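You operate a simulated robot arm through the tools that you are given. There is no shell and no other tool. Be economical: measure what you need, move in short steps, check, and stop when the job is done.

You are at the controls of a simulated robot arm. One attempt, no reset.

TASK
Move the clip tin to the mat, wipe the cup ring under it and lay the cork coaster there.
Fine: wipe with the blue pad and lay it back on the mat; wipe first, then the coaster.

The check looks at the end state, three seconds after you hand in, the way a careful person would. Anything else that was tipped, shoved, dropped, spilled or broken makes it a failure.

THE ROBOT
A 7-joint arm with a two-finger parallel gripper, fixed in place. Base frame: the origin is at the foot of the arm, x ahead of it, y to its left, z up. Lengths are in m, angles in degrees, forces in N, time in s.
With the tool pointing down near the work surface it reaches from about 0.34 to 0.78 m from the base axis. Its first joint turns from -166.0 to 166.0 degrees. Payload 3.91 kg.
Tool frame: the origin (TCP) lies between the finger pads and is the grasp point; the fingertips stand 0.03 m ahead of it; z points along the fingers, y is the line along which they close. The gripper opens to 0.11 m. The fingers are 0.02 m wide and 0.01 m thick; the gripper's body (0.048 by 0.112 m) begins 0.055 m behind the TCP.
Orientation is told as [roll, pitch, yaw] about the base's x, y, z axes, in that order, counted from this pose: with the fingers straight down and closing along the base's y, the tool's x points along the base's -x, its y along +y and its z along -z.

THE INTERFACE
- The arm moves only by the tool move_arm. Its arguments are lists of equal length, an entry for each row: "jaw": the closure in counts, from 0 (fully open) to 255 (shut); "slide": the shift along the tool's x, y, z in m, a list of three; "angular": the turn, a rotation vector about the tool's x, y, z in degrees, a list of three. In form: {"jaw": [jaw, ...], "slide": [[tx, ty, tz], ...], "angular": [[rx, ry, rz], ...]}. A call has 1 to 20 rows; each row shifts and turns the commanded pose from where the row before left it, along the tool's axes as they then stand. Rows are played at 5 a second. More than 0.05 m and 8.6 degrees between two rows, or a gripper value outside its range, and nothing of the call is played. Where a pose cannot be reached the arm comes as near as it can. A force on the tool above 40 N (or 10 N above the force at the start of the call, whichever is more), or a blocked arm, ends the call early, and 0.2 s more pass. Each finger travels about 0.153 m/s and halts on what it meets, pressing with about 37 N; the grip force reading is that of the motor and also rises with nothing between the fingers. The clock runs only during rows and for 0.2 s after the last one: add rows that do not move to give the fingers time. The reply holds the time, the measured pose of the TCP, the force on the tool along the base axes, the opening and the grip force, in the units named above and with some noise.
- Cameras (640 x 400 px; columns grow to the right, rows downward): "scene" is fixed at [0.4009, -0.6489, 1.3175]; the picture's right is [0.92, 0.39, 0.00], its down [0.36, -0.84, -0.41] and it looks along [-0.16, 0.38, -0.91] (base axes); focal length 255 px, centre (320, 200). "wrist" rides on the gripper at [-0.036, 0, -0.057] in the tool frame; the picture's right is [0.00, -1.00, 0.00], its down [0.97, 0.00, -0.24] and it looks along [0.24, 0.00, 0.97] (tool axes); focal length 218 px, centre (320, 200). There is no depth. A picture from a camera that has moved, and an enlarged one, comes with that camera's place and axes in the base frame and with its lens.
- snapshot(camera): a new picture of that camera. No time passes.
- slide_trunk(by): slides the trunk up (or, below 0, down) by that many m; the arm rides with it, the base frame stays. It gives what a move gives, with no picture.
- close_up(camera, box): a new picture of the part [left, top, right, bottom] of that camera's present view, enlarged. No time passes.
- hand_in(): hands the job in; it is judged then, once.

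Go step by step. Nothing tells you positions but the pictures and the camera data: compare them with the known pose of the tool, close in by small moves and look again before you grip or let go. The budget is 120 turns and 64 pictures, counting those below and the enlarged ones. Unless the task says otherwise, let go and move clear before handing in, and close with one line.

The tools are called as a command line: name --argument value ..., lists and objects as JSON in quotes. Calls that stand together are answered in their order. move_arm: Moves the arm, as the interface text tells. Its arguments: {"type":"object","properties":{"jaw":{"type":"array"},"slide":{"type":"array"},"angular":{"type":"array"}},"required":["jaw","slide","angular"]} The other tools are called the same way: slide_trunk (by) slides the trunk up or down; snapshot (camera) takes a picture; close_up (camera, box) takes an enlarged picture of a part of a camera's view; hand_in () hands the job in.

At the start:

```text
clock: 0.0
tcp_pos: [0.2365, -0.4695, 0.9895]
tcp_rot: [0.0, 0.0, 0.0]
wrist_force: [0.7, 1.0, -0.1]
gripper_width: 0.11
finger_force: 0.1
trunk travel left (down, up): [-0.55, 0.06]
```

scene: 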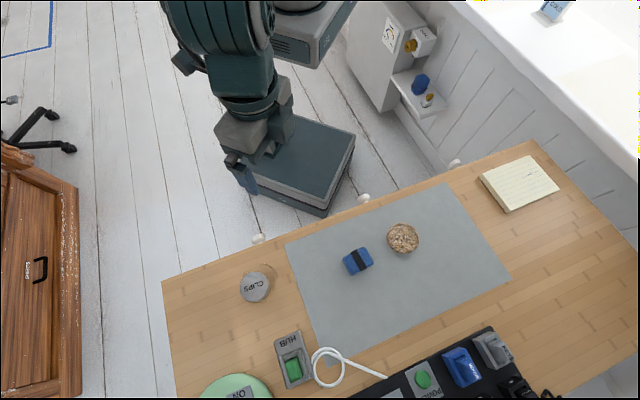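
wrist: 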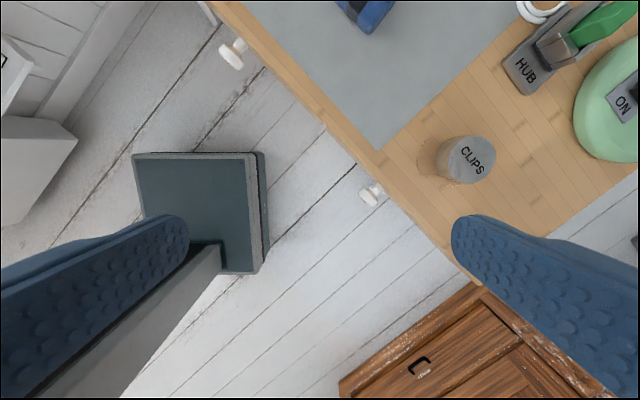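

The clip tin is at about (0.26, -0.65), the blue pad near (0.44, -0.52) and the coaster near (0.52, -0.42), both on the mat. I'll look closer before I move.

close_up --camera "scene" --box '[220, 250, 300, 300]'

close_up --camera "scene" --box '[330, 210, 442, 280]'

close_up --camera "wrist" --box '[390, 110, 518, 190]'

```text
8.00 times, centred on (260, 275) of scene
camera zoom: at [0.4009, -0.6489, 1.3175], right [0.92, 0.39, 0.0], down [0.36, -0.84, -0.41], along [-0.16, 0.38, -0.91], focal length 2036 px, centre (800, -400)
```

zoom: 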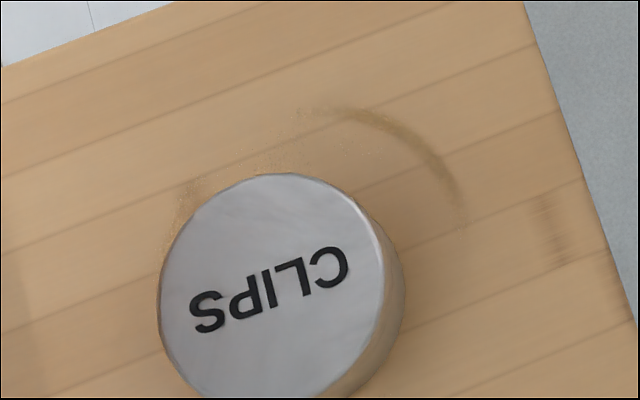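

```text
5.71 times, centred on (386, 245) of scene
camera zoom: at [0.4009, -0.6489, 1.3175], right [0.92, 0.39, 0.0], down [0.36, -0.84, -0.41], along [-0.16, 0.38, -0.91], focal length 1455 px, centre (-57, -57)
```

zoom: 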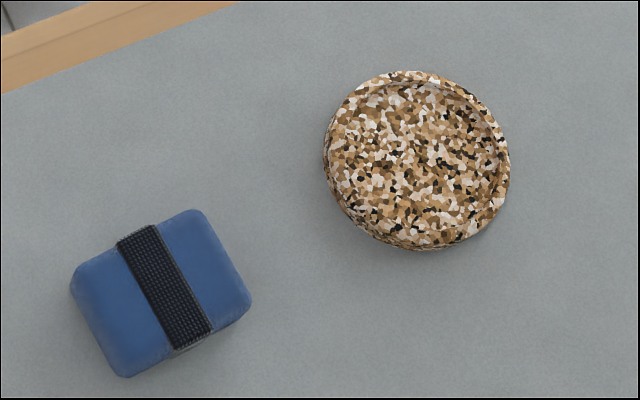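

```text
5.00 times, centred on (454, 150) of wrist
camera zoom: at [0.2732, -0.4685, 1.0436], right [0.0, -1.0, 0.0], down [-0.97, 0.0, 0.24], along [-0.24, 0.0, -0.97], focal length 1091 px, centre (-350, 450)
```

zoom: 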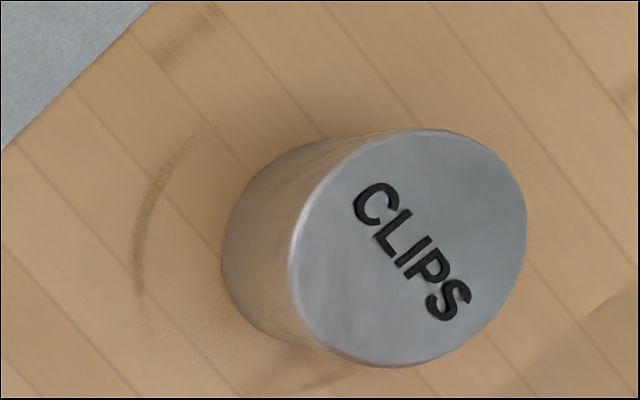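

The tin's top is at about (0.258, -0.652, 0.776) and it is roughly 0.06 wide. The ring is centred near (0.254, -0.638) with a radius of about 0.04. Next I'll move above the tin.

move_arm --jaw '[0, 0, 0, 0, 0, 0, 0]' --slide '[[-0.0036, -0.0304, 0.0232], [-0.0036, -0.0304, 0.0232], [-0.0036, -0.0304, 0.0232], [-0.0036, -0.0304, 0.0232], [-0.0036, -0.0304, 0.0232], [-0.0036, -0.0304, 0.0232], [0, 0, 0]]' --angular '[[0, 0, 0], [0, 0, 0], [0, 0, 0], [0, 0, 0], [0, 0, 0], [0, 0, 0], [0, 0, 0]]'

snapshot --camera "wrist"

```text
clock: 1.6
tcp_pos: [0.2582, -0.6531, 0.8508]
tcp_rot: [0.0, 0.0, 0.0]
wrist_force: [-0.6, 1.0, -0.6]
gripper_width: 0.1102
finger_force: 0.0
trunk travel left (down, up): [-0.55, 0.06]
```

```text
58 pictures are left
camera wrist: at [0.2941, -0.6518, 0.9056], right [0.0, -1.0, 0.0], down [-0.97, 0.0, 0.24], along [-0.24, 0.0, -0.97], focal length 218 px, centre (320, 200)
```

wrist: 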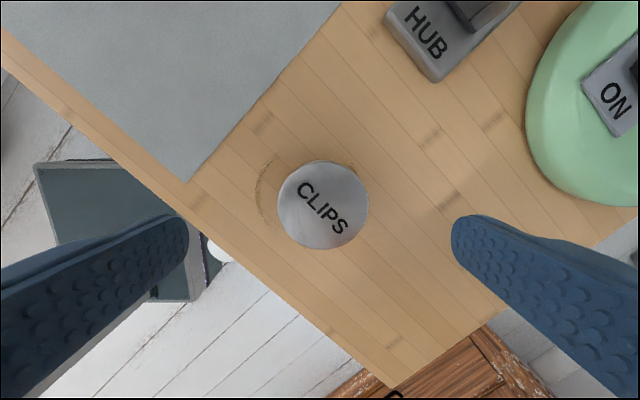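

The TCP is centred over the tin. I'll descend and grip it.

move_arm --jaw '[0, 0, 0, 255, 255, 255]' --slide '[[-0.0005, 0, 0.035], [0, 0, 0.03], [0, 0, 0.009], [0, 0, 0], [0, 0, 0], [0, 0, 0]]' --angular '[[0, 0, 0], [0, 0, 0], [0, 0, 0], [0, 0, 0], [0, 0, 0], [0, 0, 0]]'

snapshot --camera "wrist"

```text
clock: 3.0
tcp_pos: [0.2593, -0.6516, 0.776]
tcp_rot: [0.0, 0.0, 0.0]
wrist_force: [0.2, -0.9, 1.0]
gripper_width: 0.0563
finger_force: 36.8
trunk travel left (down, up): [-0.55, 0.06]
```

```text
57 pictures are left
camera wrist: at [0.2962, -0.6509, 0.8308], right [0.0, -1.0, 0.0], down [-0.97, 0.0, 0.24], along [-0.24, 0.0, -0.97], focal length 218 px, centre (320, 200)
```

wrist: 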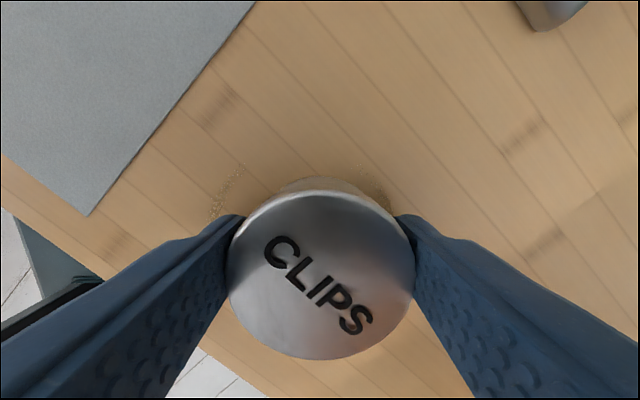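

I have the tin with an opening of 0.056. I'll lift it and carry it to free mat near (0.61, -0.355).

move_arm --jaw '[255, 255, 255, 255, 255, 255, 255, 255, 255, 255, 255, 255, 255, 255, 255, 255]' --slide '[[0, 0, -0.03], [0, 0, -0.04], [0, 0, -0.04], [-0.0293, 0.0247, 0], [-0.0293, 0.0247, 0], [-0.0293, 0.0247, 0], [-0.0293, 0.0247, 0], [-0.0293, 0.0247, 0], [-0.0293, 0.0247, 0], [-0.0293, 0.0247, 0], [-0.0293, 0.0247, 0], [-0.0293, 0.0247, 0], [-0.0293, 0.0247, 0], [-0.0293, 0.0247, 0], [-0.0293, 0.0247, 0], [0, 0, 0]]' --angular '[[0, 0, 0], [0, 0, 0], [0, 0, 0], [0, 0, 0], [0, 0, 0], [0, 0, 0], [0, 0, 0], [0, 0, 0], [0, 0, 0], [0, 0, 0], [0, 0, 0], [0, 0, 0], [0, 0, 0], [0, 0, 0], [0, 0, 0], [0, 0, 0]]'

snapshot --camera "wrist"

snapshot --camera "scene"

```text
clock: 6.4
tcp_pos: [0.6103, -0.3559, 0.8854]
tcp_rot: [0.1, 0.0, 0.0]
wrist_force: [0.1, 0.1, 0.0]
gripper_width: 0.0564
finger_force: 36.3
trunk travel left (down, up): [-0.55, 0.06]
```

```text
56 pictures are left
camera wrist: at [0.6461, -0.3552, 0.9401], right [0.0, -1.0, 0.0], down [-0.97, 0.0, 0.24], along [-0.24, 0.0, -0.97], focal length 218 px, centre (320, 200)
```

wrist: 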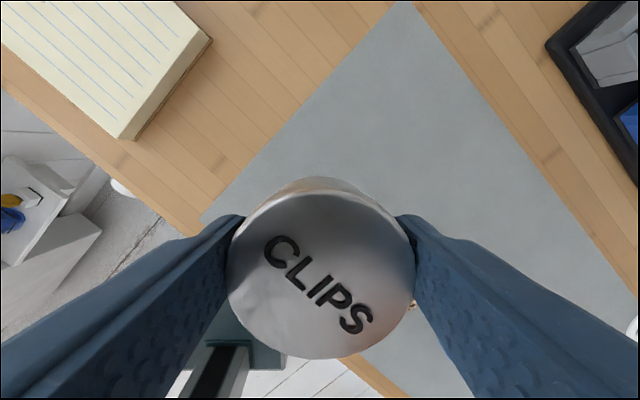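

```text
55 pictures are left
```

scene: 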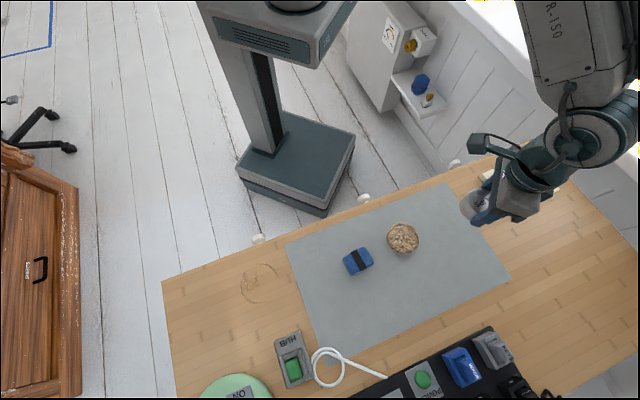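

The ring is now uncovered and the hand is over free mat, about 6 cm from the mat's edge. I'll lower the tin.

move_arm --jaw '[255, 255, 255, 255, 255, 255]' --slide '[[0, 0, 0.04], [0, 0, 0.04], [0, 0, 0.018], [0, 0, 0.004], [0, 0, 0.0025], [0, 0, 0]]' --angular '[[0, 0, 0], [0, 0, 0], [0, 0, 0], [0, 0, 0], [0, 0, 0], [0, 0, 0]]'

close_up --camera "scene" --box '[220, 240, 300, 320]'

```text
clock: 7.8
tcp_pos: [0.6099, -0.3547, 0.7798]
tcp_rot: [-0.1, 0.0, 0.0]
wrist_force: [0.0, -0.5, -0.9]
gripper_width: 0.0563
finger_force: 37.1
trunk travel left (down, up): [-0.55, 0.06]
```

```text
5.00 times, centred on (260, 280) of scene
camera zoom: at [0.4009, -0.6489, 1.3175], right [0.92, 0.39, 0.0], down [0.36, -0.84, -0.41], along [-0.16, 0.38, -0.91], focal length 1273 px, centre (620, -200)
```

zoom: 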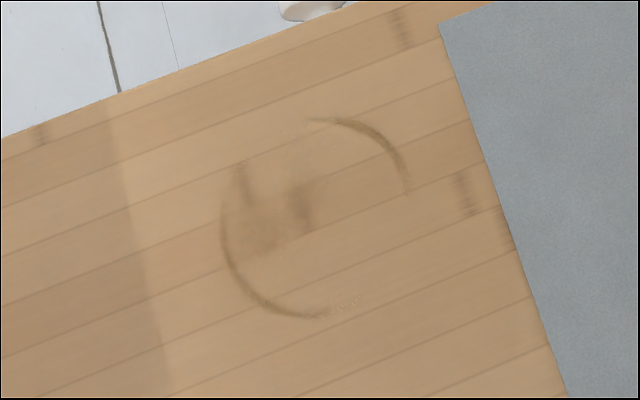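

The tin is not yet touching. The ring is centred near (0.256, -0.643) with a radius of about 0.041. I'll lower in small steps until I feel contact.

move_arm --jaw '[255, 255, 255]' --slide '[[0, 0, 0.0015], [0, 0, 0.001], [0, 0, 0]]' --angular '[[0, 0, 0], [0, 0, 0], [0, 0, 0]]'

```text
clock: 8.6
tcp_pos: [0.6102, -0.3555, 0.778]
tcp_rot: [0.0, 0.0, 0.0]
wrist_force: [0.4, 0.2, -0.9]
gripper_width: 0.0562
finger_force: 37.7
trunk travel left (down, up): [-0.55, 0.06]
```

move_arm --jaw '[255, 255, 255]' --slide '[[0, 0, 0.001], [0, 0, 0.001], [0, 0, 0]]' --angular '[[0, 0, 0], [0, 0, 0], [0, 0, 0]]'

```text
clock: 9.4
tcp_pos: [0.6103, -0.3551, 0.7772]
tcp_rot: [0.0, 0.0, 0.0]
wrist_force: [0.4, 0.9, -1.4]
gripper_width: 0.0566
finger_force: 37.4
trunk travel left (down, up): [-0.55, 0.06]
```

The pose has stopped following the command at 0.777, so the tin is resting on the mat. I'll release and rise.

move_arm --jaw '[100, 0, 0, 0, 0, 0, 0]' --slide '[[0, 0, 0], [0, 0, 0], [0, 0, 0], [0, 0, -0.03], [0, 0, -0.04], [0, 0, -0.04], [0, 0, 0]]' --angular '[[0, 0, 0], [0, 0, 0], [0, 0, 0], [0, 0, 0], [0, 0, 0], [0, 0, 0], [0, 0, 0]]'

snapshot --camera "wrist"

```text
clock: 11.0
tcp_pos: [0.6114, -0.354, 0.8874]
tcp_rot: [0.0, -0.1, 0.0]
wrist_force: [0.0, 0.5, -0.7]
gripper_width: 0.1099
finger_force: 0.1
trunk travel left (down, up): [-0.55, 0.06]
```

```text
53 pictures are left
camera wrist: at [0.6468, -0.3543, 0.9425], right [0.0, -1.0, 0.0], down [-0.97, 0.0, 0.24], along [-0.24, 0.0, -0.97], focal length 218 px, centre (320, 200)
```

wrist: 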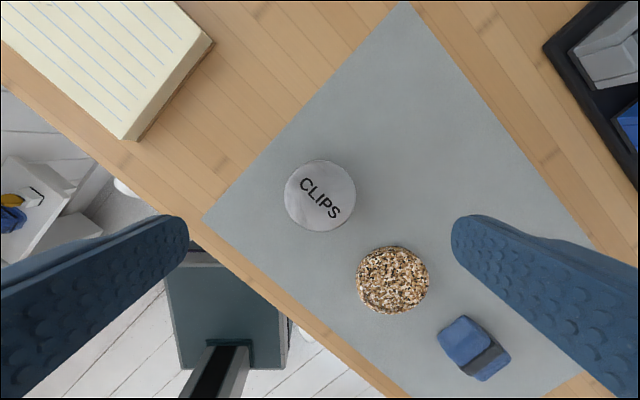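

The tin is standing on the mat. Next I'll go above the blue pad.

move_arm --jaw '[0, 0, 0, 0, 0, 0, 0]' --slide '[[0.0292, -0.0272, 0.003], [0.0292, -0.0272, 0.003], [0.0292, -0.0272, 0.003], [0.0292, -0.0272, 0.003], [0.0292, -0.0272, 0.003], [0.0292, -0.0272, 0.003], [0, 0, 0]]' --angular '[[0, 0, 0], [0, 0, 0], [0, 0, 0], [0, 0, 0], [0, 0, 0], [0, 0, 0], [0, 0, 0]]'

snapshot --camera "wrist"

close_up --camera "wrist" --box '[240, 150, 400, 250]'

```text
clock: 12.6
tcp_pos: [0.435, -0.5197, 0.8676]
tcp_rot: [-0.1, 0.0, 0.2]
wrist_force: [0.1, 0.0, 0.4]
gripper_width: 0.1101
finger_force: 0.1
trunk travel left (down, up): [-0.55, 0.06]
```

```text
52 pictures are left
camera wrist: at [0.4717, -0.5185, 0.9224], right [0.0, -1.0, 0.0], down [-0.97, 0.0, 0.24], along [-0.24, 0.0, -0.97], focal length 218 px, centre (320, 200)
```

wrist: 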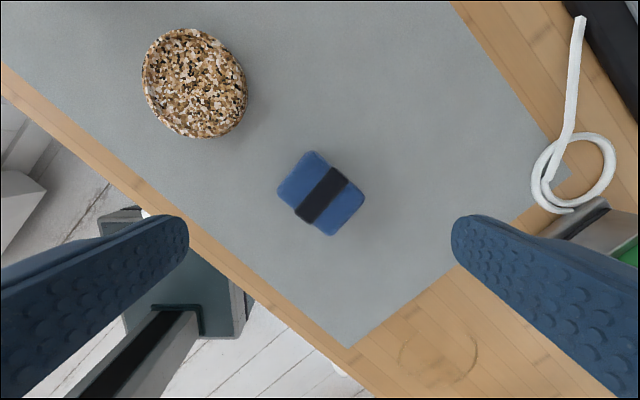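

```text
4.00 times, centred on (320, 200) of wrist
camera zoom: at [0.4717, -0.5185, 0.9224], right [0.0, -1.0, 0.0], down [-0.97, 0.0, 0.24], along [-0.24, 0.0, -0.97], focal length 873 px, centre (320, 200)
```

zoom: 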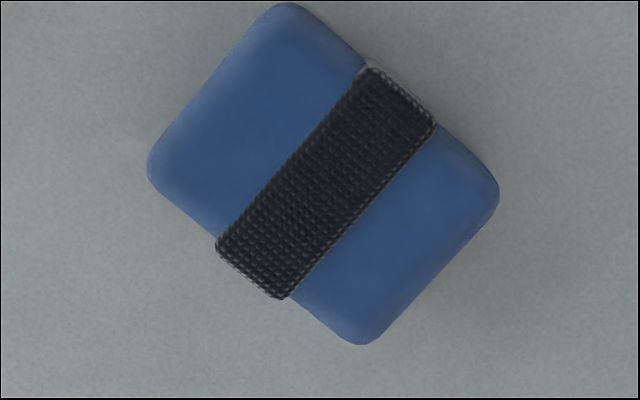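

The pad is at (0.437, -0.519) with its short axis about 50° off y. I'll turn the hand to match and descend partway.

move_arm --jaw '[0, 0, 0, 0, 0, 0, 0, 0]' --slide '[[-0.0015, 0.0007, 0], [0, 0, 0], [0, 0, 0], [0, 0, 0], [0, 0, 0.0], [0, 0, 0.03], [0, 0, 0.03], [0, 0, 0]]' --angular '[[0, 0, -8.3], [0, 0, -8.3], [0, 0, -8.3], [0, 0, -8.3], [0, 0, -8.3], [0, 0, -8.3], [0, 0, 0], [0, 0, 0]]'

snapshot --camera "wrist"

close_up --camera "scene" --box '[310, 220, 410, 282]'

```text
clock: 14.4
tcp_pos: [0.4369, -0.519, 0.8071]
tcp_rot: [0.0, 0.1, 50.0]
wrist_force: [-0.3, -0.1, 0.1]
gripper_width: 0.11
finger_force: 0.2
trunk travel left (down, up): [-0.55, 0.06]
```

```text
50 pictures are left
camera wrist: at [0.4606, -0.4906, 0.862], right [0.76, -0.64, 0.0], down [-0.63, -0.74, 0.24], along [-0.15, -0.18, -0.97], focal length 218 px, centre (320, 200)
```

wrist: 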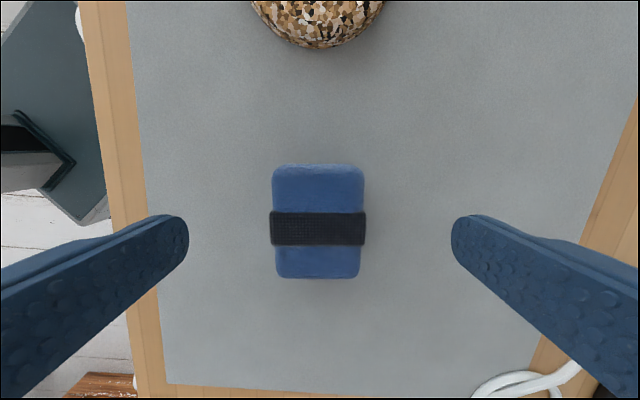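

```text
6.40 times, centred on (360, 251) of scene
camera zoom: at [0.4009, -0.6489, 1.3175], right [0.92, 0.39, 0.0], down [0.36, -0.84, -0.41], along [-0.16, 0.38, -0.91], focal length 1629 px, centre (64, -126)
```

zoom: 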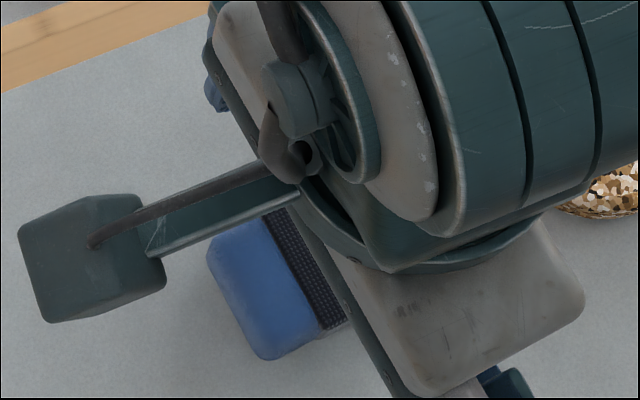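

The hand is aligned with the pad. I'll descend and grip.

move_arm --jaw '[0, 0, 0, 255, 255, 255]' --slide '[[0, 0, 0.02], [0, 0, 0.01], [0, 0, 0], [0, 0, 0], [0, 0, 0], [0, 0, 0]]' --angular '[[0, 0, 0], [0, 0, 0], [0, 0, 0], [0, 0, 0], [0, 0, 0], [0, 0, 0]]'

snapshot --camera "wrist"

```text
clock: 15.8
tcp_pos: [0.4376, -0.5192, 0.7765]
tcp_rot: [0.0, 0.1, 49.7]
wrist_force: [0.1, -0.3, -0.3]
gripper_width: 0.0425
finger_force: 37.0
trunk travel left (down, up): [-0.55, 0.06]
```

```text
48 pictures are left
camera wrist: at [0.461, -0.4907, 0.8324], right [0.76, -0.65, 0.0], down [-0.63, -0.74, 0.24], along [-0.15, -0.18, -0.97], focal length 218 px, centre (320, 200)
```

wrist: 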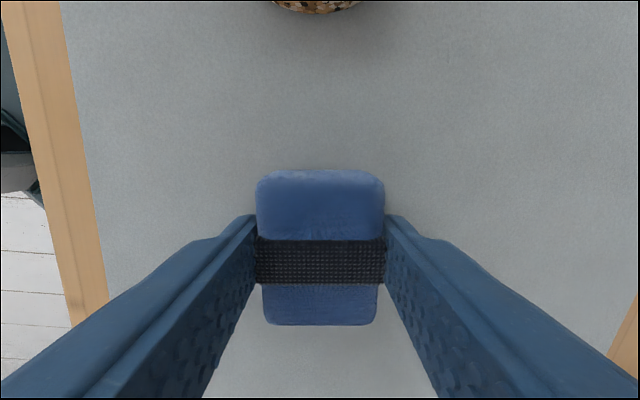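

I have the pad. I'll lift it and carry it to above the ring centre (0.256, -0.643).

move_arm --jaw '[255, 255, 255, 255, 255, 255, 255, 255, 255, 255]' --slide '[[0, 0, -0.03], [0, 0, -0.03], [0.0353, 0.0099, 0], [0.0353, 0.0099, 0], [0.0353, 0.0099, 0], [0.0353, 0.0099, 0], [0.0353, 0.0099, 0], [0.0353, 0.0099, 0], [0, 0, 0.03], [0, 0, 0]]' --angular '[[0, 0, 0], [0, 0, 0], [0, 0, 0], [0, 0, 0], [0, 0, 0], [0, 0, 0], [0, 0, 0], [0, 0, 0], [0, 0, 0], [0, 0, 0]]'

snapshot --camera "wrist"

snapshot --camera "scene"

```text
clock: 18.0
tcp_pos: [0.2559, -0.6425, 0.8068]
tcp_rot: [0.0, 0.0, 49.9]
wrist_force: [-0.1, -0.5, -0.3]
gripper_width: 0.0423
finger_force: 37.2
trunk travel left (down, up): [-0.55, 0.06]
```

```text
47 pictures are left
camera wrist: at [0.2788, -0.6139, 0.8623], right [0.76, -0.64, 0.0], down [-0.63, -0.74, 0.24], along [-0.16, -0.18, -0.97], focal length 218 px, centre (320, 200)
```

wrist: 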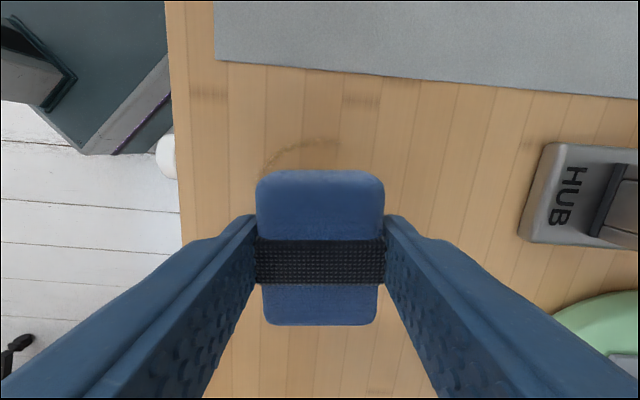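

```text
46 pictures are left
```

scene: 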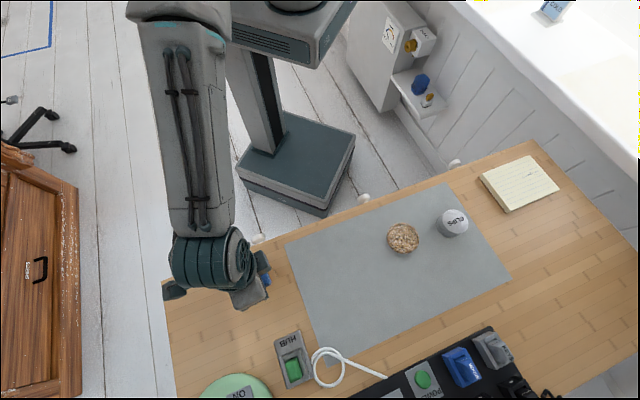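

The hand is over the ring. I'll press down gently until I feel contact.

move_arm --jaw '[255, 255, 255, 255, 255]' --slide '[[0, 0, 0.025], [0, 0, 0.004], [0, 0, 0.002], [0, 0, 0.001], [0, 0, 0]]' --angular '[[0, 0, 0], [0, 0, 0], [0, 0, 0], [0, 0, 0], [0, 0, 0]]'

```text
clock: 19.2
tcp_pos: [0.2546, -0.6424, 0.7772]
tcp_rot: [-0.1, 0.1, 49.9]
wrist_force: [0.4, -2.3, 7.7]
gripper_width: 0.0428
finger_force: 37.1
trunk travel left (down, up): [-0.55, 0.06]
```

The pad is in contact at about 8 N. I'll wipe around the ring and once across it.

move_arm --jaw '[255, 255, 255, 255, 255, 255, 255, 255, 255, 255, 255, 255, 255, 255, 255, 255, 255, 255, 255, 255]' --slide '[[0.0185, 0, 0.0005], [0.0185, 0, 0], [-0.005, 0.0185, 0], [-0.0135, 0.0135, 0], [-0.0185, 0.005, 0], [-0.0185, -0.005, 0], [-0.0135, -0.0135, 0], [-0.005, -0.0185, 0], [0.005, -0.0185, 0], [0.0135, -0.0135, 0], [0.0185, -0.005, 0], [0.0185, 0.005, 0], [0.0135, 0.0135, 0], [0.005, 0.0185, 0], [-0.0185, 0, 0], [-0.0185, 0, 0], [-0.0185, 0, 0], [-0.0185, 0, 0], [0.0185, 0, 0], [0.0185, 0, 0]]' --angular '[[0, 0, 0], [0, 0, 0], [0, 0, 0], [0, 0, 0], [0, 0, 0], [0, 0, 0], [0, 0, 0], [0, 0, 0], [0, 0, 0], [0, 0, 0], [0, 0, 0], [0, 0, 0], [0, 0, 0], [0, 0, 0], [0, 0, 0], [0, 0, 0], [0, 0, 0], [0, 0, 0], [0, 0, 0], [0, 0, 0]]'

snapshot --camera "wrist"

```text
clock: 23.4
tcp_pos: [0.2531, -0.6398, 0.7774]
tcp_rot: [0.1, 0.0, 49.7]
wrist_force: [3.5, 3.2, 13.7]
gripper_width: 0.0426
finger_force: 36.9
trunk travel left (down, up): [-0.55, 0.06]
```

```text
45 pictures are left
camera wrist: at [0.2771, -0.6123, 0.8318], right [0.76, -0.65, 0.0], down [-0.63, -0.74, 0.24], along [-0.15, -0.18, -0.97], focal length 218 px, centre (320, 200)
```

wrist: 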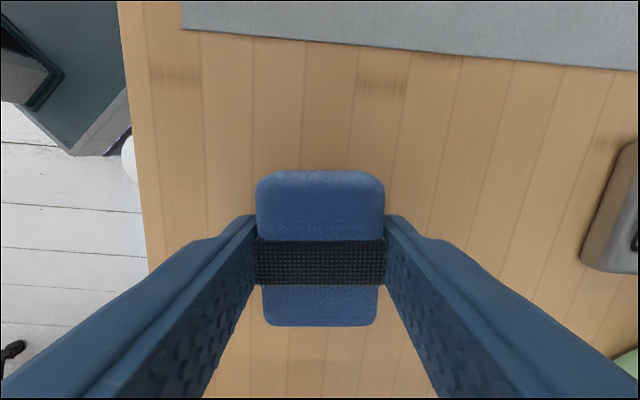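

The ring looks mostly gone. I'll make a second crosswise pass, then lift and check.

move_arm --jaw '[255, 255, 255, 255, 255, 255, 255, 255, 255, 255, 255, 255, 255, 255, 255, 255, 255, 255, 255, 255]' --slide '[[0, 0.0185, 0], [0, 0.0185, 0], [0.015, 0, 0], [0.015, 0, 0], [0, -0.0185, 0], [0, -0.0185, 0], [0, -0.0185, 0], [0, -0.0185, 0], [-0.015, 0, 0], [-0.015, 0, 0], [-0.015, 0, 0], [-0.015, 0, 0], [0, 0.0185, 0], [0, 0.0185, 0], [0, 0.0185, 0], [0, 0.0185, 0], [0.015, -0.0185, 0], [0.015, -0.0185, 0], [0, 0, -0.03], [0, 0, -0.03]]' --angular '[[0, 0, 0], [0, 0, 0], [0, 0, 0], [0, 0, 0], [0, 0, 0], [0, 0, 0], [0, 0, 0], [0, 0, 0], [0, 0, 0], [0, 0, 0], [0, 0, 0], [0, 0, 0], [0, 0, 0], [0, 0, 0], [0, 0, 0], [0, 0, 0], [0, 0, 0], [0, 0, 0], [0, 0, 0], [0, 0, 0]]'

```text
clock: 27.6
tcp_pos: [0.2551, -0.6403, 0.8367]
tcp_rot: [-0.1, 0.0, 49.7]
wrist_force: [-0.6, 0.8, -1.3]
gripper_width: 0.0426
finger_force: 37.1
trunk travel left (down, up): [-0.55, 0.06]
```

I'll carry the pad back over its old place on the mat and check the wiped spot.

move_arm --jaw '[255, 255, 255, 255, 255, 255, 255]' --slide '[[-0.0353, -0.0099, 0], [-0.0353, -0.0099, 0], [-0.0353, -0.0099, 0], [-0.0353, -0.0099, 0], [-0.0353, -0.0099, 0], [-0.0353, -0.0099, 0], [0, 0, 0]]' --angular '[[0, 0, 0], [0, 0, 0], [0, 0, 0], [0, 0, 0], [0, 0, 0], [0, 0, 0], [0, 0, 0]]'

close_up --camera "scene" --box '[196, 240, 324, 320]'

snapshot --camera "wrist"

```text
clock: 29.2
tcp_pos: [0.4356, -0.5176, 0.8366]
tcp_rot: [0.0, 0.0, 49.8]
wrist_force: [-0.8, -0.5, 0.3]
gripper_width: 0.0426
finger_force: 36.8
trunk travel left (down, up): [-0.55, 0.06]
```

```text
5.00 times, centred on (260, 280) of scene
camera zoom: at [0.4009, -0.6489, 1.3175], right [0.92, 0.39, 0.0], down [0.36, -0.84, -0.41], along [-0.16, 0.38, -0.91], focal length 1273 px, centre (620, -200)
```

zoom: 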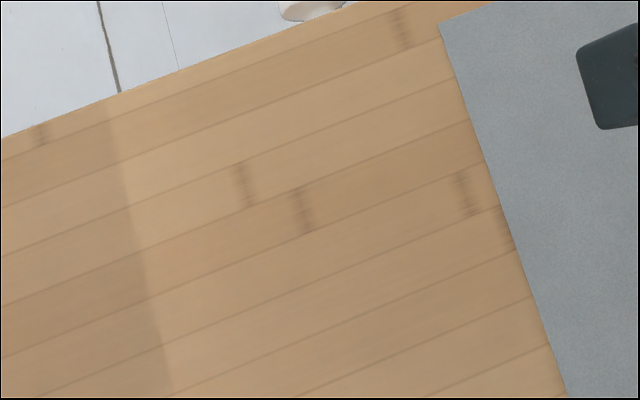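

```text
43 pictures are left
camera wrist: at [0.4589, -0.4902, 0.8914], right [0.76, -0.65, 0.0], down [-0.63, -0.74, 0.24], along [-0.16, -0.18, -0.97], focal length 218 px, centre (320, 200)
```

wrist: 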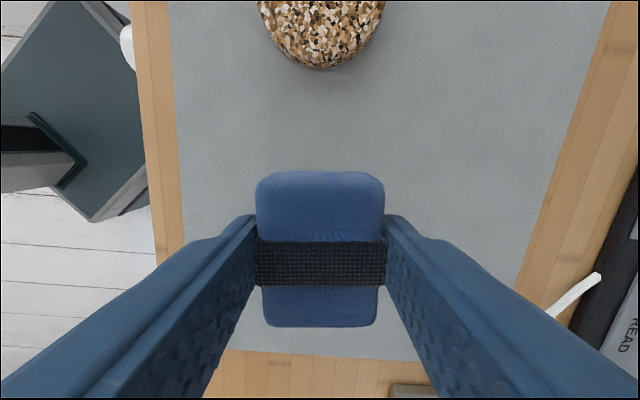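

The ring is fully gone. I'll lower the pad to the mat.

move_arm --jaw '[255, 255, 255, 255, 255]' --slide '[[0, 0, 0.03], [0, 0, 0.025], [0, 0, 0.003], [0, 0, 0.002], [0, 0, 0]]' --angular '[[0, 0, 0], [0, 0, 0], [0, 0, 0], [0, 0, 0], [0, 0, 0]]'

```text
clock: 30.4
tcp_pos: [0.4369, -0.5181, 0.7775]
tcp_rot: [-0.1, 0.0, 49.8]
wrist_force: [-1.1, -0.9, 10.5]
gripper_width: 0.0426
finger_force: 36.8
trunk travel left (down, up): [-0.55, 0.06]
```

The pad is in contact with the mat. I'll release it and rise.

move_arm --jaw '[255, 120, 0, 0, 0, 0, 0]' --slide '[[0, 0, -0.001], [0, 0, 0], [0, 0, 0], [0, 0, 0], [0, 0, -0.03], [0, 0, -0.04], [0, 0, 0]]' --angular '[[0, 0, 0], [0, 0, 0], [0, 0, 0], [0, 0, 0], [0, 0, 0], [0, 0, 0], [0, 0, 0]]'

snapshot --camera "wrist"

```text
clock: 32.0
tcp_pos: [0.4362, -0.5167, 0.8459]
tcp_rot: [0.0, -0.1, 49.9]
wrist_force: [0.4, 0.3, -0.1]
gripper_width: 0.1101
finger_force: 0.1
trunk travel left (down, up): [-0.55, 0.06]
```

```text
42 pictures are left
camera wrist: at [0.4596, -0.4889, 0.9012], right [0.76, -0.65, 0.0], down [-0.63, -0.74, 0.24], along [-0.15, -0.18, -0.97], focal length 218 px, centre (320, 200)
```

wrist: 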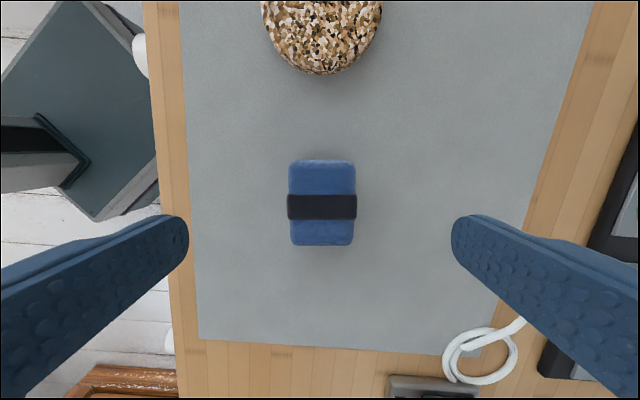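

The pad is back on the mat. I'll go above the coaster.

move_arm --jaw '[0, 0, 0, 0, 0]' --slide '[[-0.0305, -0.0007, 0], [-0.0305, -0.0007, 0], [-0.0305, -0.0007, 0], [-0.0305, -0.0007, 0], [0, 0, 0]]' --angular '[[0, 0, 0], [0, 0, 0], [0, 0, 0], [0, 0, 0], [0, 0, 0]]'

snapshot --camera "wrist"

```text
clock: 33.2
tcp_pos: [0.5169, -0.425, 0.8477]
tcp_rot: [0.0, 0.1, 49.9]
wrist_force: [-0.1, -0.2, 0.1]
gripper_width: 0.1101
finger_force: 0.1
trunk travel left (down, up): [-0.55, 0.06]
```

```text
41 pictures are left
camera wrist: at [0.5405, -0.3969, 0.9025], right [0.76, -0.65, 0.0], down [-0.63, -0.74, 0.24], along [-0.16, -0.18, -0.97], focal length 218 px, centre (320, 200)
```

wrist: 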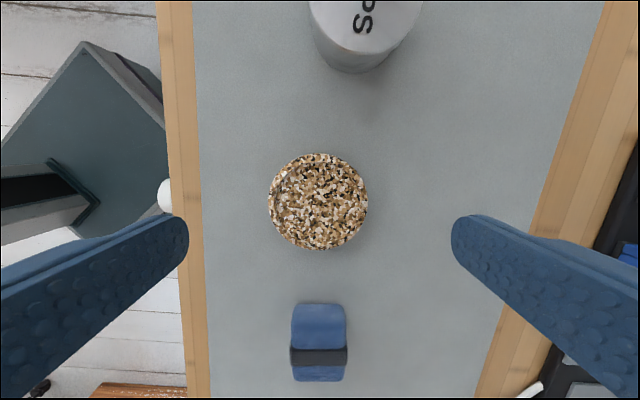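

The coaster is centred and 0.072 wide. I'll descend with the fingertips just above the mat.

move_arm --jaw '[0, 0, 0, 0]' --slide '[[0.0015, 0.001, 0.04], [0, 0, 0.025], [0, 0, 0.0085], [0, 0, 0]]' --angular '[[0, 0, 0], [0, 0, 0], [0, 0, 0], [0, 0, 0]]'

snapshot --camera "wrist"

```text
clock: 34.2
tcp_pos: [0.5165, -0.4265, 0.7726]
tcp_rot: [0.0, 0.0, 49.7]
wrist_force: [0.3, -0.4, 0.0]
gripper_width: 0.1101
finger_force: 0.1
trunk travel left (down, up): [-0.55, 0.06]
```

```text
40 pictures are left
camera wrist: at [0.5399, -0.3984, 0.8281], right [0.76, -0.65, 0.0], down [-0.63, -0.74, 0.24], along [-0.16, -0.18, -0.97], focal length 218 px, centre (320, 200)
```

wrist: 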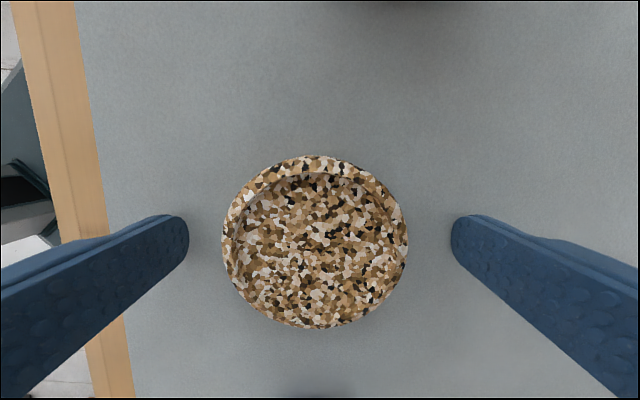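

It is well centred, so I'll close on it and lift slightly to check the hold.

move_arm --jaw '[0, 255, 255, 255, 255, 255, 255]' --slide '[[0, 0.0018, 0], [0, 0, 0], [0, 0, 0], [0, 0, 0], [0, 0, -0.02], [0, 0, -0.03], [0, 0, 0]]' --angular '[[0, 0, 0], [0, 0, 0], [0, 0, 0], [0, 0, 0], [0, 0, 0], [0, 0, 0], [0, 0, 0]]'

snapshot --camera "wrist"

```text
clock: 35.8
tcp_pos: [0.5137, -0.4252, 0.8235]
tcp_rot: [0.1, 0.1, 49.8]
wrist_force: [0.4, -0.7, -0.7]
gripper_width: 0.0698
finger_force: 37.2
trunk travel left (down, up): [-0.55, 0.06]
```

```text
39 pictures are left
camera wrist: at [0.5381, -0.3977, 0.8785], right [0.76, -0.65, 0.0], down [-0.63, -0.74, 0.24], along [-0.15, -0.18, -0.97], focal length 218 px, centre (320, 200)
```

wrist: 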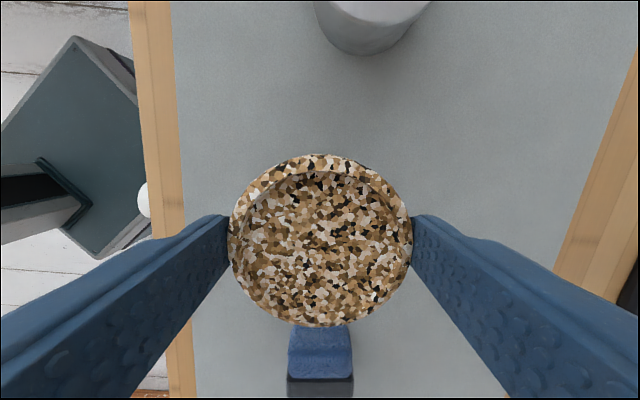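

The coaster is held level. I'll lift a bit more and carry it over the wiped spot at (0.255, -0.642).

move_arm --jaw '[255, 255, 255, 255, 255, 255, 255, 255, 255, 255]' --slide '[[0, 0, -0.03], [0.0417, 0.00735, 0], [0.0417, 0.00735, 0], [0.0417, 0.00735, 0], [0.0417, 0.00735, 0], [0.0417, 0.00735, 0], [0.0417, 0.00735, 0], [0.0417, 0.00735, 0], [0.0417, 0.00735, 0], [0, 0, 0]]' --angular '[[0, 0, 0], [0, 0, 0], [0, 0, 0], [0, 0, 0], [0, 0, 0], [0, 0, 0], [0, 0, 0], [0, 0, 0], [0, 0, 0], [0, 0, 0]]'

```text
clock: 38.0
tcp_pos: [0.2557, -0.6414, 0.8544]
tcp_rot: [0.0, 0.0, 49.9]
wrist_force: [0.5, 0.4, -0.2]
gripper_width: 0.0699
finger_force: 37.1
trunk travel left (down, up): [-0.55, 0.06]
```

The coaster is over the spot. I'll lower it.

move_arm --jaw '[255, 255, 255, 255, 255, 255]' --slide '[[0, 0, 0.04], [0, 0, 0.035], [0, 0, 0.006], [0, 0, 0.001], [0, 0, 0.001], [0, 0, 0]]' --angular '[[0, 0, 0], [0, 0, 0], [0, 0, 0], [0, 0, 0], [0, 0, 0], [0, 0, 0]]'

snapshot --camera "wrist"

```text
clock: 39.4
tcp_pos: [0.2544, -0.6428, 0.7731]
tcp_rot: [-0.3, 0.2, 49.9]
wrist_force: [-0.3, 0.3, 15.8]
gripper_width: 0.0696
finger_force: 37.9
trunk travel left (down, up): [-0.55, 0.06]
```

```text
38 pictures are left
camera wrist: at [0.2777, -0.614, 0.8281], right [0.76, -0.65, 0.0], down [-0.63, -0.74, 0.24], along [-0.15, -0.19, -0.97], focal length 218 px, centre (320, 200)
```

wrist: 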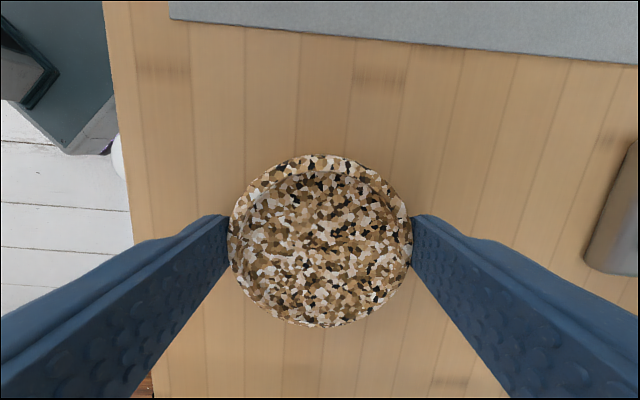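

It is in contact at about 16 N. I'll ease off, release and rise clear.

move_arm --jaw '[255, 150, 0, 0, 0, 0, 0, 0]' --slide '[[0, 0, -0.0015], [0, 0, 0], [0, 0, 0], [0, 0, 0], [0, 0, -0.03], [0, 0, -0.045], [0, 0, -0.045], [0, 0, 0]]' --angular '[[0, 0, 0], [0, 0, 0], [0, 0, 0], [0, 0, 0], [0, 0, 0], [0, 0, 0], [0, 0, 0], [0, 0, 0]]'

move_arm --jaw '[0, 0, 0, 0, 0, 0]' --slide '[[-0.03, 0.02, -0.01], [-0.03, 0.02, -0.01], [-0.03, 0.02, -0.01], [-0.03, 0.02, -0.01], [-0.03, 0.02, -0.01], [0, 0, 0]]' --angular '[[0, 0, 0], [0, 0, 0], [0, 0, 0], [0, 0, 0], [0, 0, 0], [0, 0, 0]]'

snapshot --camera "scene"

close_up --camera "scene" --box '[196, 240, 324, 320]'

```text
clock: 41.2
tcp_pos: [0.2542, -0.6417, 0.8911]
tcp_rot: [0.0, 0.0, 49.9]
wrist_force: [0.3, -0.3, -0.4]
gripper_width: 0.1102
finger_force: 0.1
trunk travel left (down, up): [-0.55, 0.06]
```

```text
clock: 42.6
tcp_pos: [0.2749, -0.4639, 0.941]
tcp_rot: [0.1, 0.0, 49.7]
wrist_force: [0.1, 0.4, 0.3]
gripper_width: 0.1099
finger_force: 0.0
trunk travel left (down, up): [-0.55, 0.06]
```

```text
37 pictures are left
```

scene: 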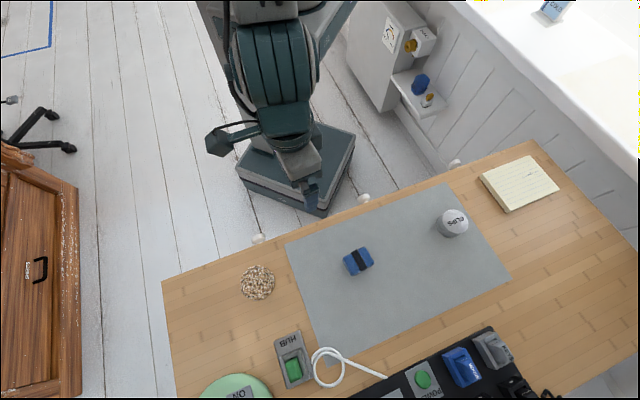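

```text
5.00 times, centred on (260, 280) of scene
camera zoom: at [0.4009, -0.6489, 1.3175], right [0.92, 0.39, 0.0], down [0.36, -0.84, -0.41], along [-0.16, 0.38, -0.91], focal length 1273 px, centre (620, -200)
```

zoom: 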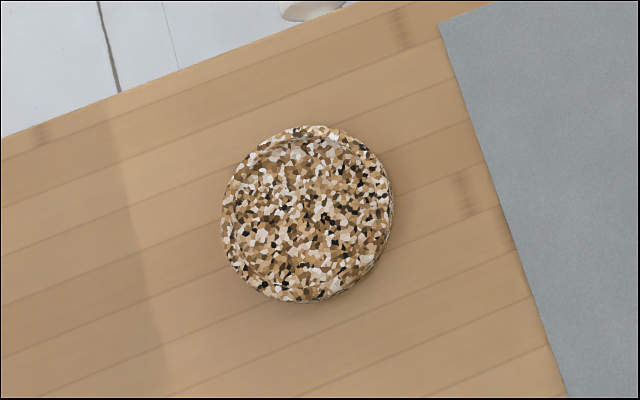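

The tin and the pad are on the mat, the ring is gone and the coaster lies flat where it was. The arm is clear and nothing else has moved, so I'm handing in.

hand_in

```text
The job is handed in.
```

The clip tin is on the mat, the cup ring is wiped away, the cork coaster lies in its place, and the blue pad is back on the mat.
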